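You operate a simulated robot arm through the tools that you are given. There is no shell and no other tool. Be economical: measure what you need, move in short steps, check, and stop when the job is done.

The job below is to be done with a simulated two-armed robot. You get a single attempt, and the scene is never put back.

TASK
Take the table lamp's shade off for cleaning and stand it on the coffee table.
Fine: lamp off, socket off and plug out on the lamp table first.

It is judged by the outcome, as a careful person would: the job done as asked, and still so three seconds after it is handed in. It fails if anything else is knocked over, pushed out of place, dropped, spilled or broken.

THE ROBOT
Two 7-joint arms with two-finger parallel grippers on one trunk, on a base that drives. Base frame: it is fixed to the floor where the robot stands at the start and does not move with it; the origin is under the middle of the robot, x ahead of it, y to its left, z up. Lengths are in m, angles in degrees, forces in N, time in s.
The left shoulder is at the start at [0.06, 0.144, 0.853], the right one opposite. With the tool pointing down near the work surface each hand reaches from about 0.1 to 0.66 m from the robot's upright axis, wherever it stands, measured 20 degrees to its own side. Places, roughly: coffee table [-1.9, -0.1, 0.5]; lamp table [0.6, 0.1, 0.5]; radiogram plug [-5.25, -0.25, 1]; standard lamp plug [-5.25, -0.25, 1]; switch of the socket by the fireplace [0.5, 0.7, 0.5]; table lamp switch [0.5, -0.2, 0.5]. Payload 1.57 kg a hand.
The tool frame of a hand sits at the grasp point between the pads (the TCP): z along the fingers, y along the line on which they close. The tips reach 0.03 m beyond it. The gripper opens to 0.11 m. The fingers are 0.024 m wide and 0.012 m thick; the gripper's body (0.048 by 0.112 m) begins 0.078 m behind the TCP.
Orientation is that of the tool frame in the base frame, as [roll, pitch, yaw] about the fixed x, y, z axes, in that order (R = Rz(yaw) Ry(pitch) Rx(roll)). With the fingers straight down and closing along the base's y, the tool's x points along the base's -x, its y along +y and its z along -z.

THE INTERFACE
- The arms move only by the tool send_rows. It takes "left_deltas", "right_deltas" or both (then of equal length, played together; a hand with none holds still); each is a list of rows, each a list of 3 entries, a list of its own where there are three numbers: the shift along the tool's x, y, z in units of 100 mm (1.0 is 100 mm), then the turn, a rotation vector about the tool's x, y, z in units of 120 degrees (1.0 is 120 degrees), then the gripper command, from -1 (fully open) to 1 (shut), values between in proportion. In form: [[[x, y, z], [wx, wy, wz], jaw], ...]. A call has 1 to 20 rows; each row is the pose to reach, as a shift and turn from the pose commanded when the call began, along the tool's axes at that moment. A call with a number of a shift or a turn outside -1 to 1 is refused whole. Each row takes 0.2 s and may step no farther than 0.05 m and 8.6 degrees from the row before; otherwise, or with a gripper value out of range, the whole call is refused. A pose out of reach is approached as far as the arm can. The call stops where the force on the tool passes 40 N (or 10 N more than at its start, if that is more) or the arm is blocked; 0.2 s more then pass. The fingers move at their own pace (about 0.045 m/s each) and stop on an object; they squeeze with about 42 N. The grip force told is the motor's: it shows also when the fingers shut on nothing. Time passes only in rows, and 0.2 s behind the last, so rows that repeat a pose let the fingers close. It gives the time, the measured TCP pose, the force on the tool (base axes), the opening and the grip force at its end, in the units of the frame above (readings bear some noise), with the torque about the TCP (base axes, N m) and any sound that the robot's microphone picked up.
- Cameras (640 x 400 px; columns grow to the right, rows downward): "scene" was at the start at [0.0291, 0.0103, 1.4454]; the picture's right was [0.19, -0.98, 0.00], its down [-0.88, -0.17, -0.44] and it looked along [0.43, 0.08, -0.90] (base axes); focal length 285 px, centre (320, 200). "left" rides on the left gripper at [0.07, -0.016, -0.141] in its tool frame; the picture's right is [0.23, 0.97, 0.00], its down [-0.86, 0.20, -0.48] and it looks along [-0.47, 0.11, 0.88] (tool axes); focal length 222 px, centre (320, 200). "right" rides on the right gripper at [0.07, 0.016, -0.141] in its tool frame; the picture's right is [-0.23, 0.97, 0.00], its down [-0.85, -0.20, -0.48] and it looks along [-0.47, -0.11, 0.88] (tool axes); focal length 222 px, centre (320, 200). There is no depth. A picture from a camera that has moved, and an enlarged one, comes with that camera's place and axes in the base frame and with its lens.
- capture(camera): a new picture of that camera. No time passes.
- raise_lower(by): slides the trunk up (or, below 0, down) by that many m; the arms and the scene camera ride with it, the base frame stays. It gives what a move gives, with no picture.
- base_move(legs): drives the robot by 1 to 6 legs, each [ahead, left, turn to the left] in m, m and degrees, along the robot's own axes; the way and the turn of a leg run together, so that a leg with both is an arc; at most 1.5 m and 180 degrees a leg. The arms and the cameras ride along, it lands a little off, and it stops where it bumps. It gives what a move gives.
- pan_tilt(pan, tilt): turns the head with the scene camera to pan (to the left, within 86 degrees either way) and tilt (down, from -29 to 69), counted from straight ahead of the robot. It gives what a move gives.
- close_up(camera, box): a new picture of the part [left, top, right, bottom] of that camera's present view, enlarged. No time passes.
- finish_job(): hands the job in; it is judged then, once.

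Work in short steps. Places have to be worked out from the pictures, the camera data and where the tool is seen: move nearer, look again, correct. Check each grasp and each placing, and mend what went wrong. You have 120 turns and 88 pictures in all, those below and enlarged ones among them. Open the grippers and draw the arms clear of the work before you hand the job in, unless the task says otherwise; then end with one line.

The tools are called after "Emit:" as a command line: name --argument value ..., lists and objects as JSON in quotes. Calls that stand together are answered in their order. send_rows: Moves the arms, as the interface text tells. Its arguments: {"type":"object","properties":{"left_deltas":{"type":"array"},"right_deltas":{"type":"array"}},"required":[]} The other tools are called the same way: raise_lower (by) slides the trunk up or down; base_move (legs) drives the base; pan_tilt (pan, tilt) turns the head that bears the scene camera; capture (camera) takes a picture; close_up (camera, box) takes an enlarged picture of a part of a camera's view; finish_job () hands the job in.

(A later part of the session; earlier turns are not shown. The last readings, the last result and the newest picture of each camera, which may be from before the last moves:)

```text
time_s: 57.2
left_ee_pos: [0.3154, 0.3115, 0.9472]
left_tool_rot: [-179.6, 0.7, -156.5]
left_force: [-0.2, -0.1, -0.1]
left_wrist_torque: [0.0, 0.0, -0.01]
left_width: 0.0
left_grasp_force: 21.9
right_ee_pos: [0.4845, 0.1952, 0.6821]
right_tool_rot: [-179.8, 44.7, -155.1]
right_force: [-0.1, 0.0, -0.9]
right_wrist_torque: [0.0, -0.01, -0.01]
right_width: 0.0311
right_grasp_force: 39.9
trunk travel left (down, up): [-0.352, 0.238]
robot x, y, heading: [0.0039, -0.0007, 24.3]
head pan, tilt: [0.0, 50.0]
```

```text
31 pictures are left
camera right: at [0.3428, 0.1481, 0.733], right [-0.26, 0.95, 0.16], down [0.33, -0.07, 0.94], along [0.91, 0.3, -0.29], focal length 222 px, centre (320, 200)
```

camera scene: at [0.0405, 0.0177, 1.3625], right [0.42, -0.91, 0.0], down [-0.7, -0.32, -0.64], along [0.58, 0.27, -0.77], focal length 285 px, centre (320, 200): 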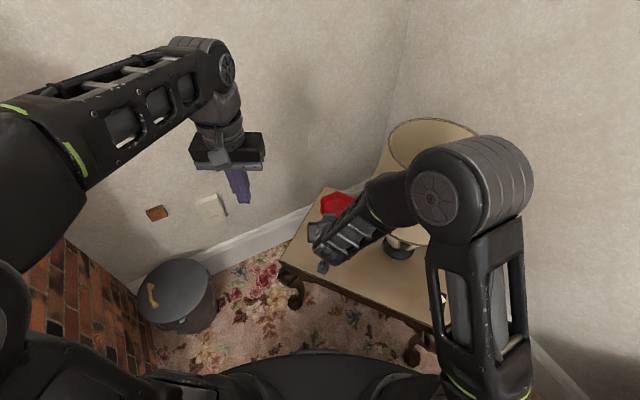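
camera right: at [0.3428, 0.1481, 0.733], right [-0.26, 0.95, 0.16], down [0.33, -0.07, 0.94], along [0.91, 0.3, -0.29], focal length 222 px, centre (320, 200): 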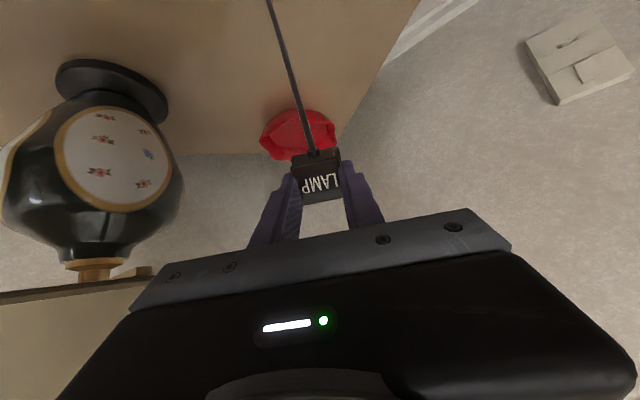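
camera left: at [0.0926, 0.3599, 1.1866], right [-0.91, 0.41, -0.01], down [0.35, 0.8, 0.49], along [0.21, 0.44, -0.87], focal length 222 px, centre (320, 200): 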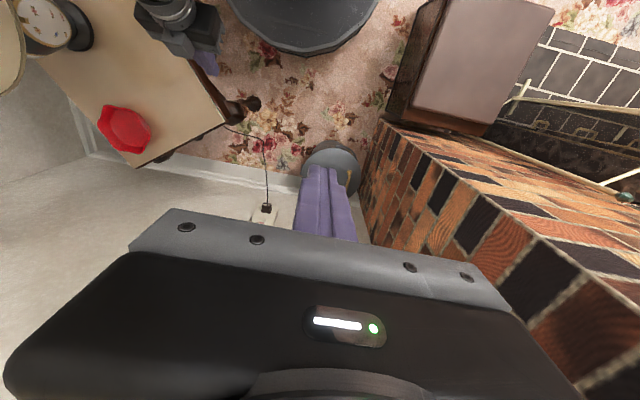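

The plug is now over the table's front-left, about 20 cm from the dish and clear of the shade. I'll flatten the tilt to 25° and lower.

Emit:
send_rows --right_deltas '[[[0, 0, 0], [0, -0.056, 0], 1], [[0, 0, 0], [0, -0.112, 0], 1], [[0, 0, 0], [0, -0.167, 0], 1]]'

Emit:
send_rows --right_deltas '[[[0.4, 0, 0.186], [0, 0, 0], 1], [[0.8, 0, 0.372], [0, 0, 0], 1], [[1.0, 0, 0.465], [0, 0, 0], 1]]'

Emit:
send_rows --right_deltas '[[[0.2, 0, 0.093], [0, 0, 0], 1], [[0.3, 0, 0.14], [0, 0, 0], 1]]'

Emit:
capture --camera "right"

Emit:
close_up --camera "scene" --box '[270, 180, 390, 300]'

```text
time_s: 58.0
left_ee_pos: [0.3159, 0.3101, 0.946]
left_tool_rot: [-179.6, 0.7, -156.5]
left_force: [0.3, -0.3, -0.2]
left_wrist_torque: [0.0, 0.03, -0.01]
left_width: 0.0003
left_grasp_force: 21.7
right_ee_pos: [0.4855, 0.1948, 0.6812]
right_tool_rot: [-179.7, 64.9, -154.9]
right_force: [-0.7, -0.1, -1.3]
right_wrist_torque: [0.01, -0.01, 0.02]
right_width: 0.0308
right_grasp_force: 40.0
trunk travel left (down, up): [-0.352, 0.238]
robot x, y, heading: [0.0008, 0.0026, 24.9]
head pan, tilt: [0.0, 50.0]
```

```text
time_s: 58.8
left_ee_pos: [0.3165, 0.3113, 0.9473]
left_tool_rot: [-179.5, 0.6, -156.5]
left_force: [0.7, 0.0, 0.0]
left_wrist_torque: [0.0, 0.0, 0.02]
left_width: 0.0001
left_grasp_force: 21.5
right_ee_pos: [0.4841, 0.1928, 0.5703]
right_tool_rot: [-179.7, 64.9, -154.8]
right_force: [-0.5, 0.4, -1.7]
right_wrist_torque: [0.03, 0.01, 0.01]
right_width: 0.0311
right_grasp_force: 39.8
trunk travel left (down, up): [-0.352, 0.238]
robot x, y, heading: [-0.0016, -0.0031, 24.7]
head pan, tilt: [0.0, 50.0]
```

```text
time_s: 59.4
left_ee_pos: [0.3152, 0.3113, 0.9471]
left_tool_rot: [-179.7, 0.6, -156.6]
left_force: [-0.6, 0.3, 0.6]
left_wrist_torque: [0.02, 0.03, -0.03]
left_width: 0.0004
left_grasp_force: 21.2
right_ee_pos: [0.4837, 0.193, 0.5372]
right_tool_rot: [-179.7, 64.9, -154.9]
right_force: [-0.3, -0.9, 0.1]
right_wrist_torque: [-0.01, 0.02, 0.02]
right_width: 0.0311
right_grasp_force: 39.7
trunk travel left (down, up): [-0.352, 0.238]
robot x, y, heading: [0.0001, 0.0008, 24.6]
head pan, tilt: [0.0, 50.0]
```

```text
30 pictures are left
camera right: at [0.3351, 0.1431, 0.5343], right [-0.32, 0.92, 0.2], down [0.02, -0.21, 0.98], along [0.95, 0.32, 0.05], focal length 222 px, centre (320, 200)
```

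right: 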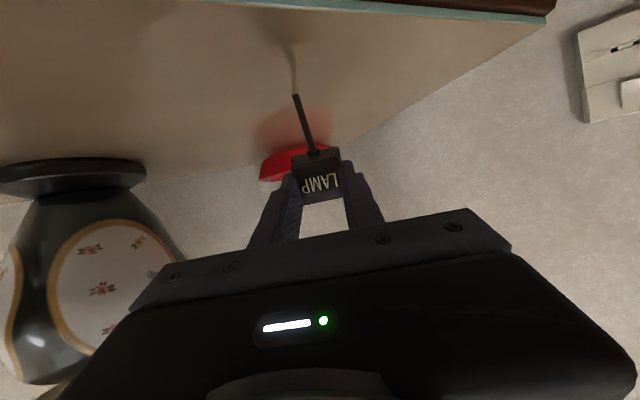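

```text
3.33 times, centred on (330, 240) of scene
camera zoom: at [0.0406, 0.0178, 1.3625], right [0.42, -0.91, 0.0], down [-0.7, -0.32, -0.64], along [0.58, 0.27, -0.77], focal length 951 px, centre (287, 67)
```

zoom: 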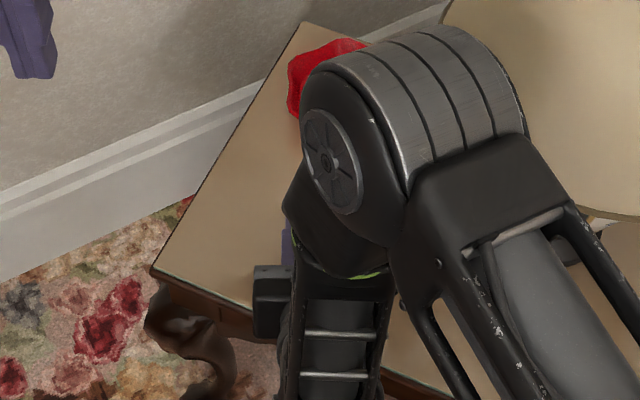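

About 4 cm above the table. I'll lower in 5 mm steps, watching for contact.

Emit:
send_rows --right_deltas '[[[0.1, 0, 0.047], [0, 0, 0], 1], [[0.15, 0, 0.07], [0, 0, 0], 1], [[0.2, 0, 0.093], [0, 0, 0], 1], [[0.25, 0, 0.117], [0, 0, 0], 1]]'

Emit:
capture --camera "right"

```text
time_s: 60.4
left_ee_pos: [0.3162, 0.3117, 0.9474]
left_tool_rot: [-179.6, 0.6, -156.6]
left_force: [0.5, -0.1, 0.4]
left_wrist_torque: [-0.02, -0.02, 0.01]
left_width: 0.0001
left_grasp_force: 21.1
right_ee_pos: [0.4856, 0.196, 0.5101]
right_tool_rot: [-179.7, 64.9, -154.8]
right_force: [0.7, -0.5, -0.8]
right_wrist_torque: [0.01, 0.01, 0.0]
right_width: 0.031
right_grasp_force: 40.3
trunk travel left (down, up): [-0.352, 0.238]
robot x, y, heading: [-0.0, -0.0015, 24.8]
head pan, tilt: [0.0, 50.0]
```

```text
28 pictures are left
camera right: at [0.335, 0.1438, 0.5073], right [-0.32, 0.92, 0.2], down [0.02, -0.21, 0.98], along [0.95, 0.32, 0.05], focal length 222 px, centre (320, 200)
```

right: 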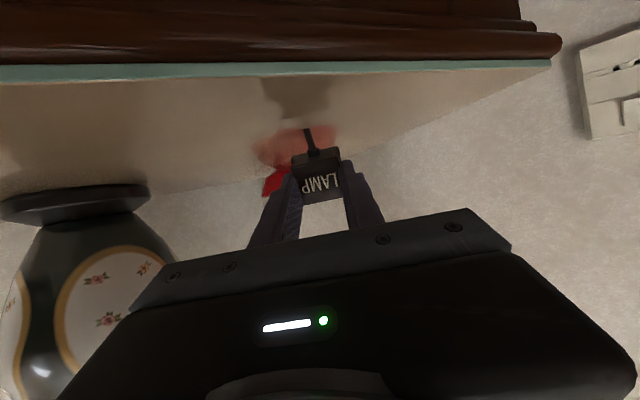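

Emit:
send_rows --right_deltas '[[[0.04, 0, 0.019], [0, 0, 0], 1], [[0.08, 0, 0.037], [0, 0, 0], 1], [[0.12, 0, 0.056], [0, 0, 0], 1], [[0.16, 0, 0.075], [0, 0, 0], 1], [[0.2, 0, 0.093], [0, 0, 0], 1]]'

```text
time_s: 61.6
left_ee_pos: [0.3134, 0.3107, 0.9479]
left_tool_rot: [-179.6, 0.7, -156.5]
left_force: [-0.3, 0.4, 0.9]
left_wrist_torque: [0.0, 0.02, 0.0]
left_width: 0.0
left_grasp_force: 21.4
right_ee_pos: [0.4861, 0.1958, 0.4933]
right_tool_rot: [-179.8, 65.5, -155.0]
right_force: [-3.7, -3.6, 30.2]
right_wrist_torque: [0.31, -0.65, -0.02]
right_width: 0.0313
right_grasp_force: 40.3
trunk travel left (down, up): [-0.352, 0.238]
robot x, y, heading: [0.0031, -0.0019, 24.5]
head pan, tilt: [0.0, 50.0]
```

The plug is touching the table. I'll ease up 4 mm, open, and withdraw straight back along the fingers.

Emit:
send_rows --right_deltas '[[[-0.04, 0, -0.02], [0, 0, 0], 1], [[-0.04, 0, -0.02], [0, 0, 0], 0.2], [[-0.04, 0, -0.02], [0, 0, 0], -0.3], [[-0.04, 0, -0.02], [0, 0, 0], -0.3], [[-0.04, 0, -0.2], [0, 0, 0], -0.3], [[-0.04, 0, -0.6], [0, 0, 0], -0.3], [[-0.2, 0, -1.0], [0, 0, 0], -0.3]]'

Emit:
capture --camera "right"

```text
time_s: 63.2
left_ee_pos: [0.3155, 0.3116, 0.9472]
left_tool_rot: [-179.6, 0.6, -156.5]
left_force: [0.0, 0.8, -1.2]
left_wrist_torque: [-0.01, -0.01, 0.0]
left_width: 0.0
left_grasp_force: 21.0
right_ee_pos: [0.4104, 0.1589, 0.5477]
right_tool_rot: [-179.5, 64.8, -154.8]
right_force: [0.6, -0.5, -0.1]
right_wrist_torque: [0.04, 0.01, 0.0]
right_width: 0.0716
right_grasp_force: 0.0
trunk travel left (down, up): [-0.352, 0.238]
robot x, y, heading: [-0.002, 0.0043, 24.8]
head pan, tilt: [0.0, 50.0]
```

```text
27 pictures are left
camera right: at [0.2611, 0.1084, 0.545], right [-0.32, 0.93, 0.2], down [0.02, -0.21, 0.98], along [0.95, 0.32, 0.05], focal length 222 px, centre (320, 200)
```

right: 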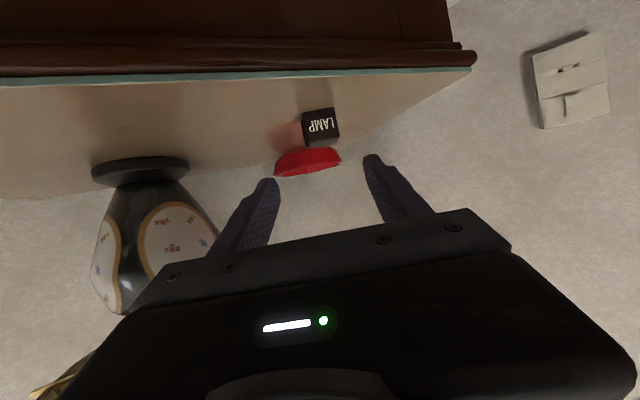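

The plug rests on the lamp table. Next, the shade: I'll pull the right hand back and up a little, then turn back to face the lamp.

Emit:
send_rows --right_deltas '[[[0, 0, -0.4], [0, 0, 0], -0.3], [[0, 0, -0.8], [0, 0, 0], 0.5], [[0, 0, -1.0], [0, 0, 0], 1]]'

Emit:
base_move --legs '[[0, 0, -24.8]]'

Emit:
capture --camera "scene"

Emit:
capture --camera "right"

```text
time_s: 63.9
left_ee_pos: [0.3167, 0.3126, 0.9465]
left_tool_rot: [-179.6, 0.6, -156.4]
left_force: [1.4, -0.5, -0.2]
left_wrist_torque: [-0.03, 0.03, 0.01]
left_width: 0.0002
left_grasp_force: 21.4
right_ee_pos: [0.4302, 0.1459, 0.6225]
right_tool_rot: [176.0, 77.1, -164.2]
right_force: [-0.5, 0.3, 0.0]
right_wrist_torque: [-0.02, 0.0, 0.0]
right_width: 0.0321
right_grasp_force: 0.2
trunk travel left (down, up): [-0.352, 0.238]
robot x, y, heading: [-0.0034, 0.0009, 24.7]
head pan, tilt: [0.0, 50.0]
stopped in row 3 (right hand): the arm was blocked; the commanded pose is now the measured one
```

```text
time_s: 65.6
left_ee_pos: [0.4189, 0.1478, 0.946]
left_tool_rot: [-179.6, 0.6, 178.4]
left_force: [0.8, -0.2, 1.0]
left_wrist_torque: [0.0, 0.01, -0.01]
left_width: 0.0
left_grasp_force: 21.0
right_ee_pos: [0.4522, -0.05, 0.6239]
right_tool_rot: [176.1, 77.1, 170.9]
right_force: [0.4, 0.2, 0.5]
right_wrist_torque: [-0.03, 0.03, -0.01]
right_width: 0.0
right_grasp_force: 21.0
trunk travel left (down, up): [-0.352, 0.238]
robot x, y, heading: [-0.0035, 0.0008, -0.1]
head pan, tilt: [0.0, 50.0]
```

```text
26 pictures are left
camera scene: at [0.0447, -0.0023, 1.3625], right [-0.01, -1.0, 0.0], down [-0.77, 0.0, -0.64], along [0.64, 0.0, -0.77], focal length 285 px, centre (320, 200)
```

scene: 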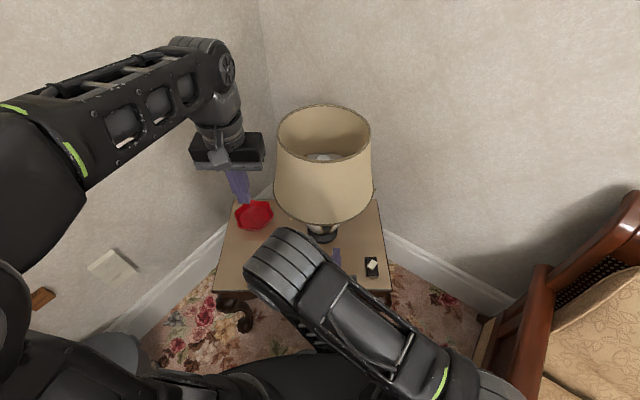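

```text
25 pictures are left
camera right: at [0.3005, -0.0182, 0.5879], right [0.14, 0.96, 0.24], down [-0.3, -0.19, 0.94], along [0.94, -0.2, 0.26], focal length 222 px, centre (320, 200)
```

right: 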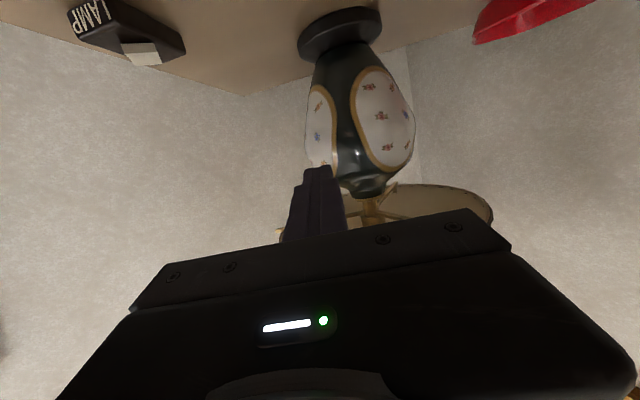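

I'll zoom in on the underside of the shade to see how it's held.

Emit:
close_up --camera "right" --box '[340, 170, 500, 260]'

Emit:
close_up --camera "scene" --box '[260, 95, 390, 225]'

```text
4.00 times, centred on (420, 215) of right
camera zoom: at [0.3005, -0.0182, 0.5879], right [0.14, 0.96, 0.24], down [-0.3, -0.19, 0.94], along [0.94, -0.2, 0.26], focal length 888 px, centre (-80, 140)
```

zoom: 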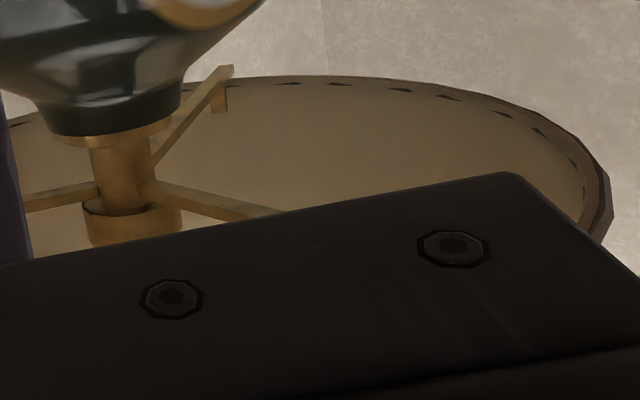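

```text
3.08 times, centred on (325, 160) of scene
camera zoom: at [0.0447, -0.0023, 1.3625], right [-0.01, -1.0, 0.0], down [-0.77, 0.0, -0.64], along [0.64, 0.0, -0.77], focal length 878 px, centre (305, 323)
```

zoom: 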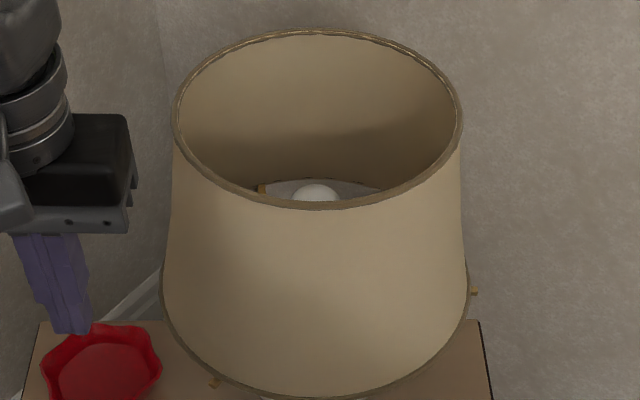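

The shade rests on a three-arm brass carrier with upturned lugs, so it should lift straight off. I'll back the base up, then re-pose the right hand pointing down, clear of the lamp.

Emit:
base_move --legs '[[-0.2, 0, 0]]'

Emit:
send_rows --right_deltas '[[[0, 0, 0], [0, 0.064, 0], 0.5], [[0, 0, 0], [0, 0.128, 0], 0], [[0, 0, 0], [0, 0.192, 0], 0], [[0, 0, 0], [0, 0.256, 0], 0], [[0, 0, 0], [0, 0.32, 0], 0]]'

Emit:
send_rows --right_deltas '[[[0, 0, 0], [0, 0.064, 0], 0], [[0, 0, 0], [0, 0.128, 0], 0], [[0, 0, 0], [0, 0.192, 0], 0], [[0, 0, 0], [0, 0.256, 0], 0], [[0, 0, 0], [0, 0.32, 0], 0]]'

Emit:
raise_lower --by 0.2

```text
time_s: 67.2
left_ee_pos: [0.2133, 0.1491, 0.946]
left_tool_rot: [-179.6, 0.6, 178.3]
left_force: [-0.4, -0.2, -0.1]
left_wrist_torque: [0.0, 0.02, 0.01]
left_width: 0.0003
left_grasp_force: 21.3
right_ee_pos: [0.2466, -0.0489, 0.6243]
right_tool_rot: [176.2, 77.2, 170.9]
right_force: [-0.1, -0.1, 0.1]
right_wrist_torque: [0.0, 0.0, 0.01]
right_width: 0.0002
right_grasp_force: 21.4
trunk travel left (down, up): [-0.352, 0.238]
robot x, y, heading: [-0.2061, 0.0008, -0.5]
head pan, tilt: [0.0, 50.0]
```

```text
time_s: 68.4
left_ee_pos: [0.2142, 0.1492, 0.9458]
left_tool_rot: [-179.6, 0.6, 178.4]
left_force: [-0.3, 0.1, 0.2]
left_wrist_torque: [0.01, 0.0, 0.01]
left_width: 0.0
left_grasp_force: 21.7
right_ee_pos: [0.2464, -0.0493, 0.6233]
right_tool_rot: [178.9, 38.7, 174.1]
right_force: [-0.3, 0.8, 0.3]
right_wrist_torque: [-0.01, 0.02, -0.03]
right_width: 0.0552
right_grasp_force: 0.0
trunk travel left (down, up): [-0.352, 0.238]
robot x, y, heading: [-0.2053, 0.0021, -0.6]
head pan, tilt: [0.0, 50.0]
```

```text
time_s: 69.6
left_ee_pos: [0.2138, 0.1482, 0.9468]
left_tool_rot: [-179.7, 0.5, 178.4]
left_force: [0.9, 0.2, 0.2]
left_wrist_torque: [0.01, -0.01, 0.01]
left_width: 0.0003
left_grasp_force: 21.4
right_ee_pos: [0.2463, -0.0501, 0.6227]
right_tool_rot: [179.2, 0.3, 174.5]
right_force: [-0.2, 0.9, 0.0]
right_wrist_torque: [0.02, 0.0, -0.01]
right_width: 0.0547
right_grasp_force: 0.3
trunk travel left (down, up): [-0.352, 0.238]
robot x, y, heading: [-0.2055, -0.0005, -0.4]
head pan, tilt: [0.0, 50.0]
```

```text
time_s: 71.8
left_ee_pos: [0.2133, 0.1502, 1.1459]
left_tool_rot: [-179.6, 0.6, 178.4]
left_force: [0.0, 0.2, 0.6]
left_wrist_torque: [-0.02, 0.04, 0.0]
left_width: 0.0002
left_grasp_force: 21.2
right_ee_pos: [0.2468, -0.0492, 0.8225]
right_tool_rot: [179.1, 0.4, 174.6]
right_force: [0.6, -0.2, 0.1]
right_wrist_torque: [0.02, -0.01, 0.01]
right_width: 0.0549
right_grasp_force: 0.1
trunk travel left (down, up): [-0.552, 0.038]
robot x, y, heading: [-0.2015, 0.0, -0.3]
head pan, tilt: [0.0, 50.0]
```

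Trunk is nearly full up. I'll raise the right hand, straighten its yaw, and give both hands a slight inward lean to match the shade's taper.

Emit:
raise_lower --by 0.035

Emit:
send_rows --right_deltas '[[[0, -0.1, -0.4], [0.0167, 0, -0.0115], -0.1], [[0, -0.3, -0.8], [0.033, 0, -0.023], -0.1], [[0, -0.5, -1.0], [0.05, 0, -0.035], -0.1], [[0, -0.78, -1.0], [0.067, 0, -0.046], -0.1]]' --left_deltas '[[[-0.1, -0.1, 0], [-0.0167, 0, 0], 0], [[-0.2, -0.2, 0], [-0.033, 0, 0], -0.1], [[-0.3, -0.35, 0.1], [-0.05, 0, 0], -0.1], [[-0.3, -0.52, 0.2], [-0.067, 0, 0], -0.1]]'

Emit:
send_rows --right_deltas '[[[0, 0, -0.4], [0, 0, 0], -0.1], [[0, 0, -0.8], [0, 0, 0], -0.1], [[0, 0, -1.0], [0, 0, 0], -0.1], [[-0.3, 0, -1.0], [0, 0, 0], -0.1]]' --left_deltas '[[[0, 0, 0.3], [0, 0, 0], -0.1], [[-0.3, 0, 0.6], [0, 0, 0], -0.1], [[-0.6, 0, 0.7], [0, 0, 0], -0.1], [[-0.8, 0, 0.7], [0, 0, 0], -0.1]]'

```text
time_s: 72.6
left_ee_pos: [0.2144, 0.1496, 1.1809]
left_tool_rot: [-179.7, 0.6, 178.5]
left_force: [-0.1, -0.7, -0.1]
left_wrist_torque: [0.01, -0.01, -0.02]
left_width: 0.0003
left_grasp_force: 21.2
right_ee_pos: [0.2474, -0.0493, 0.8573]
right_tool_rot: [179.2, 0.4, 174.6]
right_force: [0.6, -0.2, -0.1]
right_wrist_torque: [-0.01, 0.01, 0.04]
right_width: 0.0551
right_grasp_force: 0.0
trunk travel left (down, up): [-0.587, 0.003]
robot x, y, heading: [-0.2048, -0.0032, -0.2]
head pan, tilt: [0.0, 50.0]
```

```text
time_s: 73.6
left_ee_pos: [0.2431, 0.0937, 1.1632]
left_tool_rot: [172.2, 0.6, 178.4]
left_force: [0.4, -0.1, 0.5]
left_wrist_torque: [0.04, -0.01, 0.01]
left_width: 0.0605
left_grasp_force: 0.0
right_ee_pos: [0.2388, -0.1306, 0.9572]
right_tool_rot: [-172.8, 0.1, -179.9]
right_force: [-0.3, -0.3, -0.6]
right_wrist_torque: [0.03, 0.02, 0.02]
right_width: 0.0601
right_grasp_force: 0.0
trunk travel left (down, up): [-0.587, 0.003]
robot x, y, heading: [-0.2033, -0.0021, -0.4]
head pan, tilt: [0.0, 50.0]
```

```text
time_s: 74.6
left_ee_pos: [0.3255, 0.1025, 1.0927]
left_tool_rot: [172.3, 0.5, 178.3]
left_force: [0.3, -0.4, 0.3]
left_wrist_torque: [0.0, 0.03, 0.01]
left_width: 0.0604
left_grasp_force: 0.1
right_ee_pos: [0.2707, -0.1157, 1.0565]
right_tool_rot: [-172.7, 0.0, 180.0]
right_force: [-0.3, -0.4, 0.6]
right_wrist_torque: [-0.01, 0.06, -0.02]
right_width: 0.0605
right_grasp_force: 0.0
trunk travel left (down, up): [-0.587, 0.003]
robot x, y, heading: [-0.206, -0.0021, -0.1]
head pan, tilt: [0.0, 50.0]
```

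Both hands hover well above the rim height. I'll level them up, match their reach, then drive forward so they sit over the rim.

Emit:
send_rows --right_deltas '[[[-0.27, -0.05, 0], [0, 0, 0], -0.1], [[-0.54, -0.1, 0], [0, 0, 0], -0.1]]' --left_deltas '[[[0, 0, 0.17], [0, 0, 0], -0.1], [[0, 0, 0.34], [0, 0, 0], -0.1]]'

Emit:
base_move --legs '[[0.265, 0, 0]]'

Emit:
capture --camera "scene"

Emit:
capture --camera "right"

Emit:
capture --camera "left"

```text
time_s: 75.2
left_ee_pos: [0.3235, 0.1049, 1.0594]
left_tool_rot: [172.2, 0.7, 178.4]
left_force: [0.5, 0.2, 0.2]
left_wrist_torque: [-0.02, 0.03, 0.0]
left_width: 0.0605
left_grasp_force: 0.0
right_ee_pos: [0.3239, -0.1258, 1.0568]
right_tool_rot: [-172.7, 0.1, -179.9]
right_force: [0.4, -0.6, 0.5]
right_wrist_torque: [0.01, -0.02, 0.02]
right_width: 0.0605
right_grasp_force: 0.0
trunk travel left (down, up): [-0.587, 0.003]
robot x, y, heading: [-0.2053, 0.0016, -0.3]
head pan, tilt: [0.0, 50.0]
```

```text
time_s: 77.1
left_ee_pos: [0.5915, 0.1043, 1.0603]
left_tool_rot: [172.2, 0.6, 178.3]
left_force: [0.4, 0.7, -0.6]
left_wrist_torque: [0.0, 0.06, 0.01]
left_width: 0.0608
left_grasp_force: 0.0
right_ee_pos: [0.5897, -0.1276, 1.0579]
right_tool_rot: [-172.8, 0.0, -180.0]
right_force: [0.2, -0.8, -0.6]
right_wrist_torque: [0.0, 0.03, -0.01]
right_width: 0.0607
right_grasp_force: 0.1
trunk travel left (down, up): [-0.587, 0.003]
robot x, y, heading: [0.0614, -0.0026, -0.5]
head pan, tilt: [0.0, 50.0]
```

```text
22 pictures are left
camera scene: at [0.1093, -0.0029, 1.5974], right [-0.01, -1.0, 0.0], down [-0.77, 0.01, -0.64], along [0.64, 0.0, -0.77], focal length 285 px, centre (320, 200)
```

scene: 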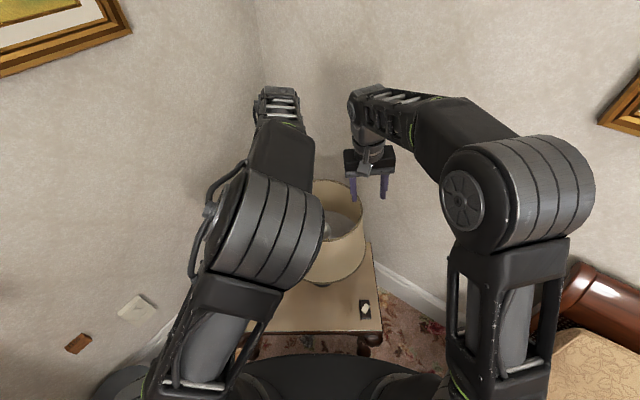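

```text
21 pictures are left
camera right: at [0.5214, -0.0934, 1.196], right [0.23, 0.97, -0.12], down [0.85, -0.14, 0.5], along [0.47, -0.22, -0.86], focal length 222 px, centre (320, 200)
```

right: 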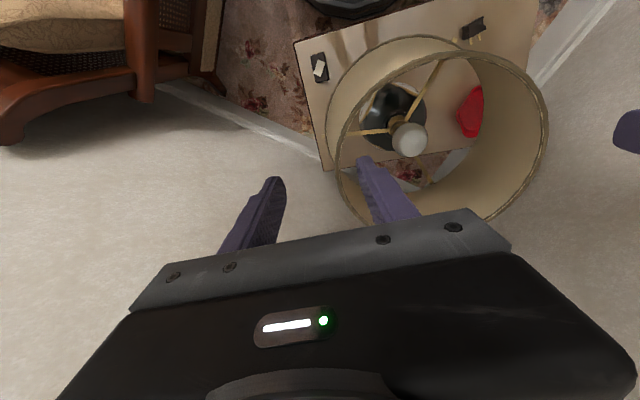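

```text
20 pictures are left
camera left: at [0.5206, 0.0703, 1.1958], right [-0.2, 0.97, 0.13], down [0.85, 0.11, 0.51], along [0.48, 0.21, -0.85], focal length 222 px, centre (320, 200)
```

left: 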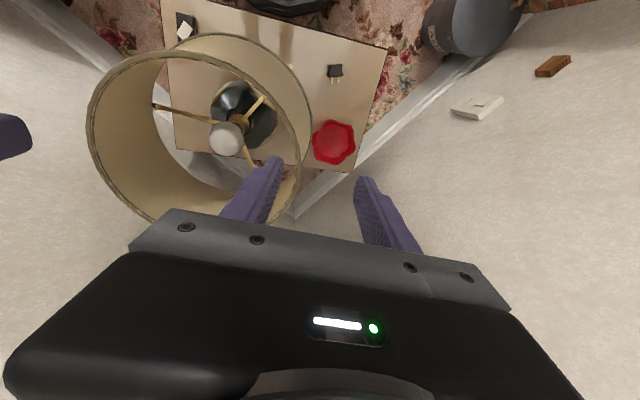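

Triangulating from both hand cameras puts the rim centre at (0.606, -0.014) and its top at about 0.948, with radius about 0.112. I'll descend both hands so each straddles the rim wall.

Emit:
send_rows --right_deltas '[[[-0.08, 0.03, 0.25], [0, 0, 0], -0.1], [[-0.163, 0.07, 0.5], [0, 0, 0], -0.1], [[-0.163, 0.107, 0.8], [0, 0, 0], -0.1]]' --left_deltas '[[[-0.08, -0.04, 0.25], [0, 0, 0], -0.1], [[-0.145, -0.09, 0.5], [0, 0, 0], -0.1], [[-0.145, -0.144, 0.81], [0, 0, 0], -0.1]]'

Emit:
capture --camera "right"

Emit:
capture --camera "left"

```text
time_s: 77.9
left_ee_pos: [0.6087, 0.0996, 0.9786]
left_tool_rot: [172.3, 0.7, 178.3]
left_force: [0.0, -0.1, -0.3]
left_wrist_torque: [0.01, -0.02, 0.0]
left_width: 0.0604
left_grasp_force: 0.0
right_ee_pos: [0.6085, -0.1265, 0.9774]
right_tool_rot: [-172.8, -0.1, -180.0]
right_force: [-0.1, 0.0, -0.5]
right_wrist_torque: [0.0, 0.03, -0.01]
right_width: 0.0607
right_grasp_force: 0.2
trunk travel left (down, up): [-0.587, 0.003]
robot x, y, heading: [0.0594, 0.0004, -0.5]
head pan, tilt: [0.0, 50.0]
```

```text
19 pictures are left
camera right: at [0.5383, -0.0924, 1.1159], right [0.23, 0.97, -0.12], down [0.85, -0.14, 0.5], along [0.47, -0.22, -0.86], focal length 222 px, centre (320, 200)
```

right: 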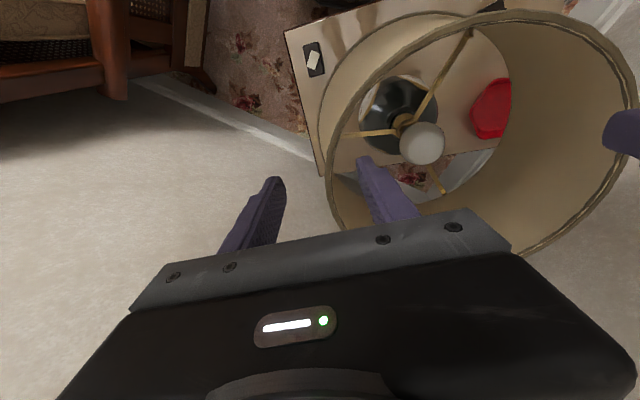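

```text
18 pictures are left
camera left: at [0.5369, 0.066, 1.115], right [-0.2, 0.97, 0.13], down [0.85, 0.11, 0.51], along [0.48, 0.21, -0.85], focal length 222 px, centre (320, 200)
```

left: 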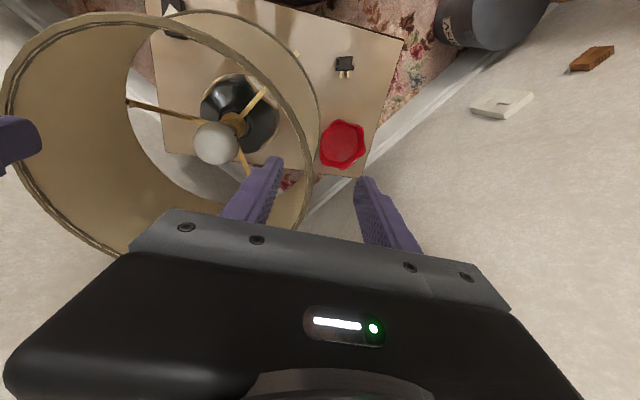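

Each rim edge passes between its pair of fingers. I'll lower the last 4 cm and close both hands together.

Emit:
send_rows --right_deltas '[[[0, 0.027, 0.21], [0, 0, 0], -0.1], [[0, 0.055, 0.42], [0, 0, 0], -0.1], [[0, 0.055, 0.42], [0, 0, 0], 0.3], [[0, 0.055, 0.42], [0, 0, 0], 0.6], [[0, 0.055, 0.42], [0, 0, 0], 1], [[0, 0.055, 0.42], [0, 0, 0], 1]]' --left_deltas '[[[0, -0.037, 0.21], [0, 0, 0], -0.1], [[0, -0.074, 0.42], [0, 0, 0], -0.1], [[0, -0.074, 0.42], [0, 0, 0], 0.3], [[0, -0.074, 0.42], [0, 0, 0], 0.6], [[0, -0.074, 0.42], [0, 0, 0], 1], [[0, -0.074, 0.42], [0, 0, 0], 1]]'

```text
time_s: 79.3
left_ee_pos: [0.6081, 0.0944, 0.9351]
left_tool_rot: [172.7, 0.7, 178.3]
left_force: [-0.2, -21.4, -0.3]
left_wrist_torque: [-0.2, 0.06, 0.36]
left_width: 0.0203
left_grasp_force: 14.0
right_ee_pos: [0.6068, -0.1201, 0.9362]
right_tool_rot: [-173.1, 0.2, -179.9]
right_force: [0.3, 19.3, 0.4]
right_wrist_torque: [0.12, 0.02, -0.35]
right_width: 0.0101
right_grasp_force: 13.9
trunk travel left (down, up): [-0.587, 0.003]
robot x, y, heading: [0.0639, -0.0002, -0.4]
head pan, tilt: [0.0, 50.0]
```

The inner fingers touched first, so the wall is a few millimetres further in. I'll ease both hands inward 8 mm while letting them finish closing.

Emit:
send_rows --right_deltas '[[[0, 0.04, 0], [0, 0, 0], 1], [[0, 0.08, 0], [0, 0, 0], 1], [[0, 0.08, 0], [0, 0, 0], 1], [[0, 0.08, 0], [0, 0, 0], 1]]' --left_deltas '[[[0, -0.04, 0], [0, 0, 0], 1], [[0, -0.08, 0], [0, 0, 0], 1], [[0, -0.08, 0], [0, 0, 0], 1], [[0, -0.08, 0], [0, 0, 0], 1]]'

Emit:
capture --camera "right"

```text
time_s: 80.3
left_ee_pos: [0.6084, 0.0927, 0.9345]
left_tool_rot: [172.0, 0.7, 178.5]
left_force: [3.6, 11.5, 10.3]
left_wrist_torque: [0.62, -0.14, 0.44]
left_width: 0.0194
left_grasp_force: 14.1
right_ee_pos: [0.6069, -0.1212, 0.9343]
right_tool_rot: [-172.5, 0.1, 179.9]
right_force: [1.3, -11.7, 2.0]
right_wrist_torque: [-0.55, -0.15, -0.34]
right_width: 0.0097
right_grasp_force: 14.4
trunk travel left (down, up): [-0.587, 0.003]
robot x, y, heading: [0.0612, -0.0028, -0.5]
head pan, tilt: [0.0, 50.0]
```

```text
17 pictures are left
camera right: at [0.5372, -0.0862, 1.073], right [0.23, 0.97, -0.13], down [0.85, -0.14, 0.5], along [0.47, -0.22, -0.86], focal length 222 px, centre (320, 200)
```

right: 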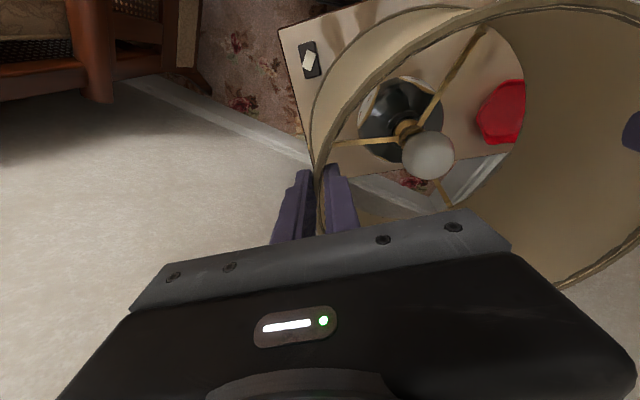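

Both hands are clamped on the wall. I'll relax the inward squeeze slightly and lift 5 cm together.

Emit:
send_rows --right_deltas '[[[0, -0.03, 0], [0, 0, 0], 1], [[0, -0.045, -0.12], [0, 0, 0], 1], [[0, -0.06, -0.25], [0, 0, 0], 1], [[0, -0.08, -0.38], [0, 0, 0], 1], [[0, -0.093, -0.5], [0, 0, 0], 1]]' --left_deltas '[[[0, 0.03, 0], [0, 0, 0], 1], [[0, 0.046, -0.12], [0, 0, 0], 1], [[0, 0.064, -0.25], [0, 0, 0], 1], [[0, 0.082, -0.38], [0, 0, 0], 1], [[0, 0.098, -0.5], [0, 0, 0], 1]]'

Emit:
capture --camera "left"

```text
time_s: 81.5
left_ee_pos: [0.6047, 0.0927, 0.9859]
left_tool_rot: [172.3, 0.7, 178.4]
left_force: [1.2, 3.4, -1.4]
left_wrist_torque: [0.5, -0.17, 0.53]
left_width: 0.0201
left_grasp_force: 13.8
right_ee_pos: [0.6073, -0.1215, 0.9853]
right_tool_rot: [-172.9, 0.2, -180.0]
right_force: [0.0, -2.8, 0.8]
right_wrist_torque: [-0.3, 0.18, -0.4]
right_width: 0.0095
right_grasp_force: 13.9
trunk travel left (down, up): [-0.587, 0.003]
robot x, y, heading: [0.0611, 0.0015, -0.0]
head pan, tilt: [0.0, 50.0]
```

```text
16 pictures are left
camera left: at [0.5334, 0.0593, 1.1221], right [-0.2, 0.97, 0.13], down [0.85, 0.11, 0.51], along [0.48, 0.21, -0.85], focal length 222 px, centre (320, 200)
```

left: 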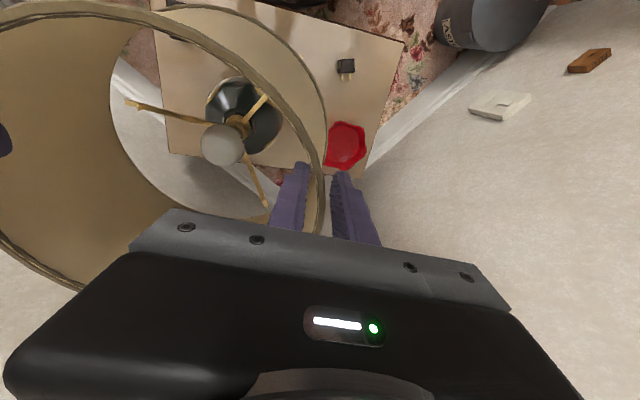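

The carrier arms are now free inside the rim, so the shade is off and level. I'll lift another 10 cm.

Emit:
send_rows --right_deltas '[[[0, -0.032, -0.25], [0, 0, 0], 1], [[0, -0.064, -0.5], [0, 0, 0], 1], [[0, -0.095, -0.75], [0, 0, 0], 1], [[0, -0.127, -1.0], [0, 0, 0], 1]]' --left_deltas '[[[0, 0.034, -0.25], [0, 0, 0], 1], [[0, 0.068, -0.5], [0, 0, 0], 1], [[0, 0.102, -0.75], [0, 0, 0], 1], [[0, 0.136, -1.0], [0, 0, 0], 1]]'

Emit:
capture --camera "scene"

```text
time_s: 82.5
left_ee_pos: [0.6061, 0.0933, 1.0867]
left_tool_rot: [172.2, 0.6, 178.4]
left_force: [0.9, 3.4, 0.5]
left_wrist_torque: [0.31, 0.12, 0.56]
left_width: 0.0201
left_grasp_force: 14.2
right_ee_pos: [0.6067, -0.121, 1.0855]
right_tool_rot: [-172.7, -0.1, 180.0]
right_force: [-0.6, -3.6, -1.3]
right_wrist_torque: [-0.39, -0.07, -0.33]
right_width: 0.0095
right_grasp_force: 13.9
trunk travel left (down, up): [-0.587, 0.003]
robot x, y, heading: [0.0657, -0.0009, -0.7]
head pan, tilt: [0.0, 50.0]
```

```text
15 pictures are left
camera scene: at [0.1076, -0.0029, 1.5974], right [-0.01, -1.0, 0.0], down [-0.77, 0.01, -0.64], along [0.64, 0.0, -0.77], focal length 285 px, centre (320, 200)
```

scene: 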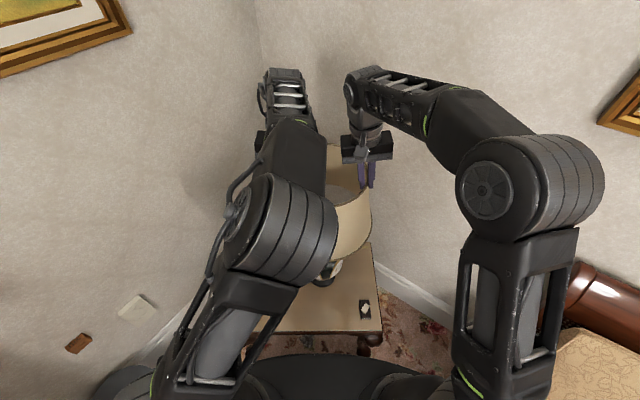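

I'll lift another 5 cm for margin and zoom in on the gap between the shade's bottom and the bulb.

Emit:
send_rows --right_deltas '[[[0, -0.032, -0.25], [0, 0, 0], 1], [[0, -0.064, -0.5], [0, 0, 0], 1]]' --left_deltas '[[[0, 0.034, -0.25], [0, 0, 0], 1], [[0, 0.068, -0.5], [0, 0, 0], 1]]'

Emit:
close_up --camera "scene" --box '[290, 130, 410, 330]'

```text
time_s: 83.1
left_ee_pos: [0.6058, 0.0971, 1.1369]
left_tool_rot: [172.5, 0.7, 178.3]
left_force: [0.8, -0.2, -0.9]
left_wrist_torque: [0.04, 0.26, 0.5]
left_width: 0.02
left_grasp_force: 13.7
right_ee_pos: [0.6051, -0.1173, 1.1342]
right_tool_rot: [-172.7, 0.1, -179.7]
right_force: [-0.6, 1.1, -1.0]
right_wrist_torque: [-0.35, -0.2, -0.31]
right_width: 0.0095
right_grasp_force: 13.7
trunk travel left (down, up): [-0.587, 0.003]
robot x, y, heading: [0.0648, -0.0005, -0.5]
head pan, tilt: [0.0, 50.0]
```

```text
2.00 times, centred on (350, 230) of scene
camera zoom: at [0.1075, 0.0014, 1.5974], right [-0.01, -1.0, 0.0], down [-0.77, 0.0, -0.64], along [0.64, -0.01, -0.77], focal length 570 px, centre (260, 140)
```

zoom: 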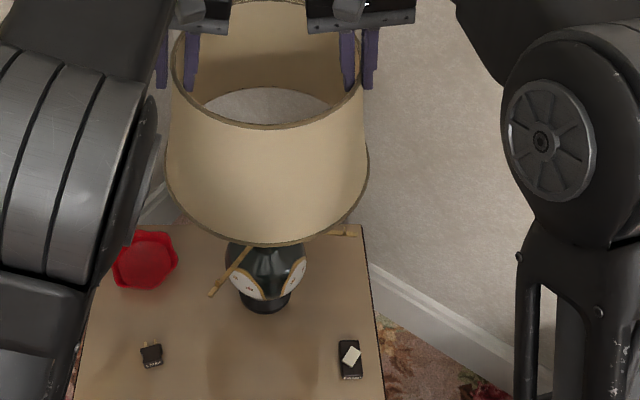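

The shade is free, level, and well above the bulb, and the plug sits on the table. I'll back away 0.35 m and look around for the route to the coffee table.

Emit:
base_move --legs '[[-0.35, 0, 0]]'

Emit:
pan_tilt --pan -86 --tilt 35

Emit:
capture --camera "scene"

Emit:
pan_tilt --pan 86 --tilt 35

Emit:
capture --camera "scene"

```text
time_s: 85.3
left_ee_pos: [0.2521, 0.0973, 1.1353]
left_tool_rot: [172.4, 0.7, 178.4]
left_force: [-0.2, -9.0, -1.0]
left_wrist_torque: [0.04, 0.04, 0.53]
left_width: 0.0199
left_grasp_force: 14.0
right_ee_pos: [0.2527, -0.1179, 1.1351]
right_tool_rot: [-172.8, 0.1, -179.9]
right_force: [-1.1, 9.2, -0.9]
right_wrist_torque: [-0.12, -0.03, -0.36]
right_width: 0.0097
right_grasp_force: 13.7
trunk travel left (down, up): [-0.587, 0.003]
robot x, y, heading: [-0.2953, -0.0017, -0.5]
head pan, tilt: [0.0, 50.0]
```

```text
time_s: 86.9
left_ee_pos: [0.2531, 0.0971, 1.1352]
left_tool_rot: [172.5, 0.7, 178.4]
left_force: [1.1, -1.8, -0.9]
left_wrist_torque: [0.24, 0.05, 0.52]
left_width: 0.02
left_grasp_force: 13.9
right_ee_pos: [0.2532, -0.1186, 1.1345]
right_tool_rot: [-172.8, 0.1, -179.8]
right_force: [-1.4, 1.5, -0.8]
right_wrist_torque: [-0.24, 0.04, -0.38]
right_width: 0.0095
right_grasp_force: 14.5
trunk travel left (down, up): [-0.587, 0.003]
robot x, y, heading: [-0.2884, 0.0008, -0.5]
head pan, tilt: [-85.9, 35.0]
```

```text
13 pictures are left
camera scene: at [-0.3163, -0.0879, 1.6192], right [-1.0, -0.07, 0.0], down [-0.04, 0.57, -0.82], along [0.05, -0.82, -0.57], focal length 285 px, centre (320, 200)
```

scene: 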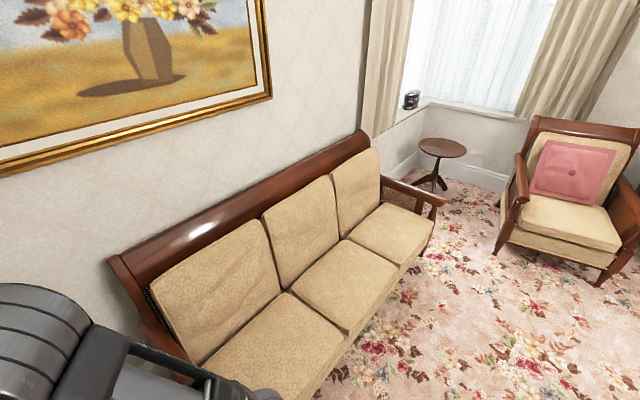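

```text
time_s: 89.5
left_ee_pos: [0.2526, 0.0966, 1.1353]
left_tool_rot: [172.4, 0.6, 178.4]
left_force: [0.8, -1.9, -0.7]
left_wrist_torque: [0.21, 0.09, 0.53]
left_width: 0.0198
left_grasp_force: 13.6
right_ee_pos: [0.2522, -0.1168, 1.1349]
right_tool_rot: [-172.8, 0.1, -179.7]
right_force: [-0.5, 3.0, -1.8]
right_wrist_torque: [-0.27, 0.02, -0.4]
right_width: 0.0097
right_grasp_force: 13.5
trunk travel left (down, up): [-0.587, 0.003]
robot x, y, heading: [-0.2923, 0.001, -0.4]
head pan, tilt: [85.9, 35.0]
```

```text
12 pictures are left
camera scene: at [-0.3154, 0.0877, 1.6192], right [1.0, -0.08, 0.0], down [-0.04, -0.57, -0.82], along [0.06, 0.82, -0.57], focal length 285 px, centre (320, 200)
```

scene: 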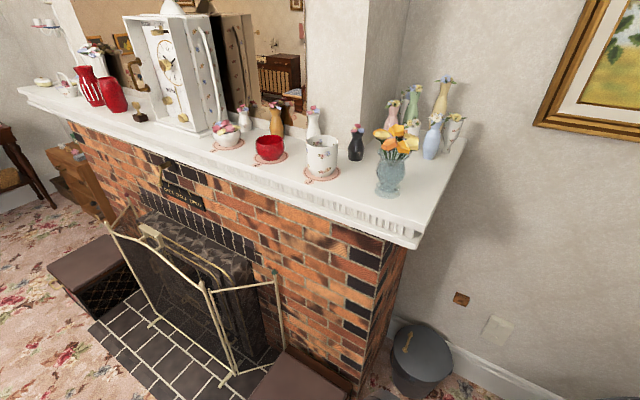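

The fireplace is on the left and the sofa on the right, with open carpet behind. I'll back up 0.4 m more, turn right 90° (away from the mantel), and look for the coffee table.

Emit:
base_move --legs '[[-0.4, 0, 0], [0, 0, -90]]'

Emit:
pan_tilt --pan -75 --tilt 35

Emit:
capture --camera "scene"

```text
time_s: 95.9
left_ee_pos: [-0.5905, -0.5396, 1.1357]
left_tool_rot: [172.4, 0.7, 88.9]
left_force: [-5.9, -0.8, -1.1]
left_wrist_torque: [0.05, -0.13, 0.53]
left_width: 0.0198
left_grasp_force: 13.4
right_ee_pos: [-0.805, -0.5426, 1.1338]
right_tool_rot: [-172.8, 0.2, 90.8]
right_force: [6.4, 0.0, -0.3]
right_wrist_torque: [0.03, 0.15, -0.39]
right_width: 0.0097
right_grasp_force: 14.0
trunk travel left (down, up): [-0.587, 0.003]
robot x, y, heading: [-0.6935, 0.0018, -89.8]
head pan, tilt: [85.9, 35.0]
```

```text
time_s: 98.3
left_ee_pos: [-0.5903, -0.5401, 1.1349]
left_tool_rot: [172.4, 0.7, 89.0]
left_force: [-1.6, -1.0, -0.7]
left_wrist_torque: [0.02, -0.25, 0.51]
left_width: 0.0198
left_grasp_force: 14.0
right_ee_pos: [-0.8036, -0.5429, 1.1358]
right_tool_rot: [-172.9, 0.1, 90.8]
right_force: [1.6, 0.4, -1.3]
right_wrist_torque: [0.01, 0.24, -0.39]
right_width: 0.0095
right_grasp_force: 13.9
trunk travel left (down, up): [-0.587, 0.003]
robot x, y, heading: [-0.6925, 0.0013, -89.7]
head pan, tilt: [-75.0, 35.0]
```

```text
11 pictures are left
camera scene: at [-0.7787, 0.0063, 1.6192], right [-0.27, 0.96, 0.0], down [0.55, 0.15, -0.82], along [-0.79, -0.22, -0.57], focal length 285 px, centre (320, 200)
```

scene: 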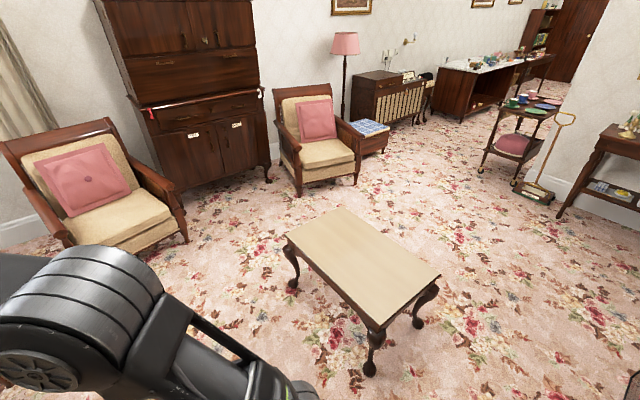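

The coffee table is empty, centred at about (-1.93, -0.10), its near long side facing me along heading 144°. I'll turn to 144°, strafe left, and move partway in.

Emit:
base_move --legs '[[0, 0, -126.3], [0, 0.8, 0], [0.2, 0, 0]]'

Emit:
pan_tilt --pan 0 --tilt 55

Emit:
capture --camera "scene"

```text
time_s: 109.0
left_ee_pos: [-1.8101, -0.3317, 1.1347]
left_tool_rot: [172.4, 0.6, -35.0]
left_force: [5.7, 9.9, -0.4]
left_wrist_torque: [-0.08, -0.01, 0.51]
left_width: 0.02
left_grasp_force: 13.5
right_ee_pos: [-1.6924, -0.1532, 1.1344]
right_tool_rot: [-172.9, 0.0, -33.2]
right_force: [-5.7, -10.3, -1.2]
right_wrist_torque: [0.03, -0.12, -0.37]
right_width: 0.0094
right_grasp_force: 13.7
trunk travel left (down, up): [-0.587, 0.003]
robot x, y, heading: [-1.3056, -0.5518, 146.3]
head pan, tilt: [-75.0, 35.0]
```

```text
time_s: 110.5
left_ee_pos: [-1.8089, -0.3308, 1.1354]
left_tool_rot: [172.4, 0.7, -35.0]
left_force: [-0.1, 1.2, -0.6]
left_wrist_torque: [-0.24, 0.09, 0.52]
left_width: 0.0199
left_grasp_force: 13.8
right_ee_pos: [-1.6911, -0.1538, 1.1347]
right_tool_rot: [-172.9, 0.2, -33.2]
right_force: [0.2, -1.7, -0.4]
right_wrist_torque: [0.21, -0.13, -0.35]
right_width: 0.0096
right_grasp_force: 14.3
trunk travel left (down, up): [-0.587, 0.003]
robot x, y, heading: [-1.3032, -0.5513, 146.2]
head pan, tilt: [0.0, 55.0]
```

```text
10 pictures are left
camera scene: at [-1.3403, -0.529, 1.5909], right [0.56, 0.83, 0.0], down [0.68, -0.46, -0.57], along [-0.48, 0.32, -0.82], focal length 285 px, centre (320, 200)
```

scene: 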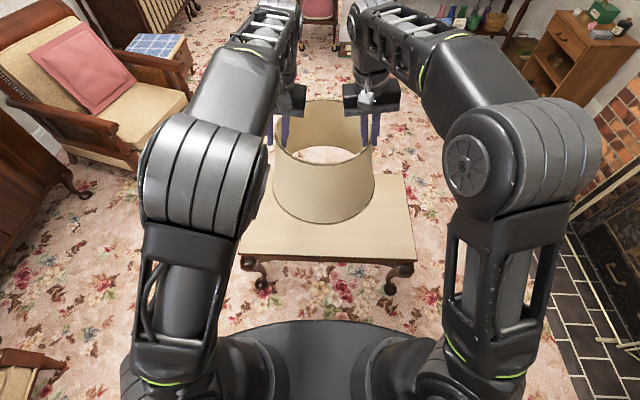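

The shade is over the near half of the table. I'll drive 0.16 m further in to centre it, then lower the trunk most of the way.

Emit:
base_move --legs '[[0.16, 0, 0]]'

Emit:
raise_lower --by -0.4

Emit:
capture --camera "scene"

```text
time_s: 111.9
left_ee_pos: [-1.9445, -0.2406, 1.135]
left_tool_rot: [172.4, 0.6, -35.0]
left_force: [1.0, 1.9, 0.1]
left_wrist_torque: [-0.25, 0.1, 0.52]
left_width: 0.0201
left_grasp_force: 13.9
right_ee_pos: [-1.8282, -0.0629, 1.1343]
right_tool_rot: [-172.9, 0.0, -33.1]
right_force: [-1.8, -1.6, -1.1]
right_wrist_torque: [0.13, -0.21, -0.39]
right_width: 0.0096
right_grasp_force: 14.1
trunk travel left (down, up): [-0.587, 0.003]
robot x, y, heading: [-1.4358, -0.4597, 146.4]
head pan, tilt: [0.0, 55.0]
```

```text
time_s: 115.7
left_ee_pos: [-1.944, -0.242, 0.7347]
left_tool_rot: [172.3, 0.7, -34.9]
left_force: [-0.2, 2.2, -0.9]
left_wrist_torque: [-0.26, 0.13, 0.54]
left_width: 0.0201
left_grasp_force: 14.2
right_ee_pos: [-1.8259, -0.0635, 0.736]
right_tool_rot: [-173.0, 0.1, -33.0]
right_force: [-0.3, -1.3, -2.1]
right_wrist_torque: [0.22, -0.17, -0.36]
right_width: 0.0094
right_grasp_force: 13.7
trunk travel left (down, up): [-0.187, 0.403]
robot x, y, heading: [-1.4361, -0.4641, 146.1]
head pan, tilt: [0.0, 55.0]
```

```text
9 pictures are left
camera scene: at [-1.4751, -0.4393, 1.191], right [0.55, 0.83, 0.0], down [0.68, -0.45, -0.57], along [-0.48, 0.32, -0.82], focal length 285 px, centre (320, 200)
```

scene: 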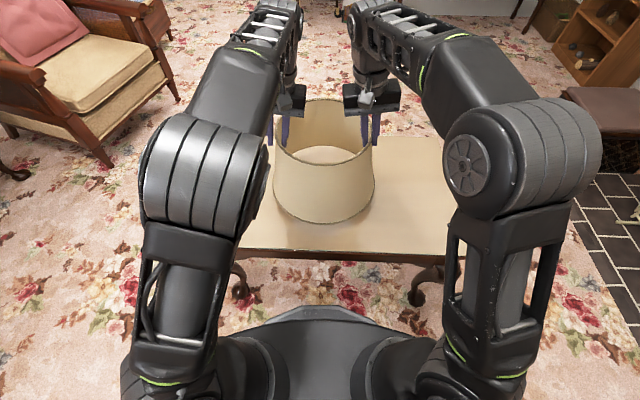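

The shade hangs a little above the table, well within its edges. I'll lower in small trunk steps, watching the vertical force.

Emit:
raise_lower --by -0.05

Emit:
close_up --camera "scene" --box '[250, 80, 400, 270]'

```text
time_s: 116.6
left_ee_pos: [-1.9433, -0.2434, 0.6878]
left_tool_rot: [172.5, 1.0, -35.1]
left_force: [-1.3, -1.1, 19.1]
left_wrist_torque: [-0.43, 0.19, 0.49]
left_width: 0.0213
left_grasp_force: 13.7
right_ee_pos: [-1.8252, -0.0628, 0.6872]
right_tool_rot: [-172.8, 0.4, -33.2]
right_force: [2.1, 5.5, 18.7]
right_wrist_torque: [0.52, -0.24, -0.35]
right_width: 0.0101
right_grasp_force: 13.9
trunk travel left (down, up): [-0.137, 0.453]
robot x, y, heading: [-1.4389, -0.4619, 146.3]
head pan, tilt: [0.0, 55.0]
```

```text
2.11 times, centred on (325, 175) of scene
camera zoom: at [-1.4729, -0.4404, 1.1414], right [0.55, 0.83, 0.0], down [0.68, -0.45, -0.58], along [-0.48, 0.32, -0.82], focal length 600 px, centre (310, 253)
```

zoom: 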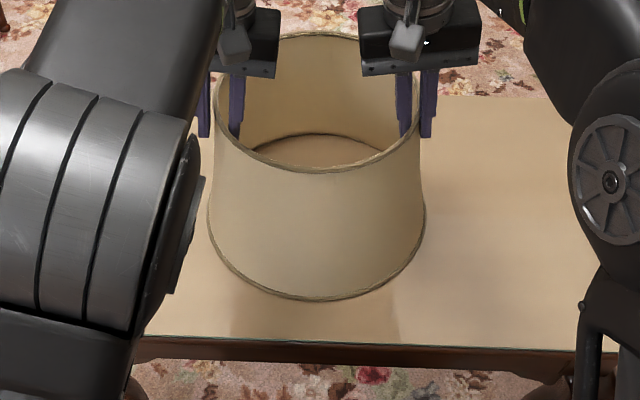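

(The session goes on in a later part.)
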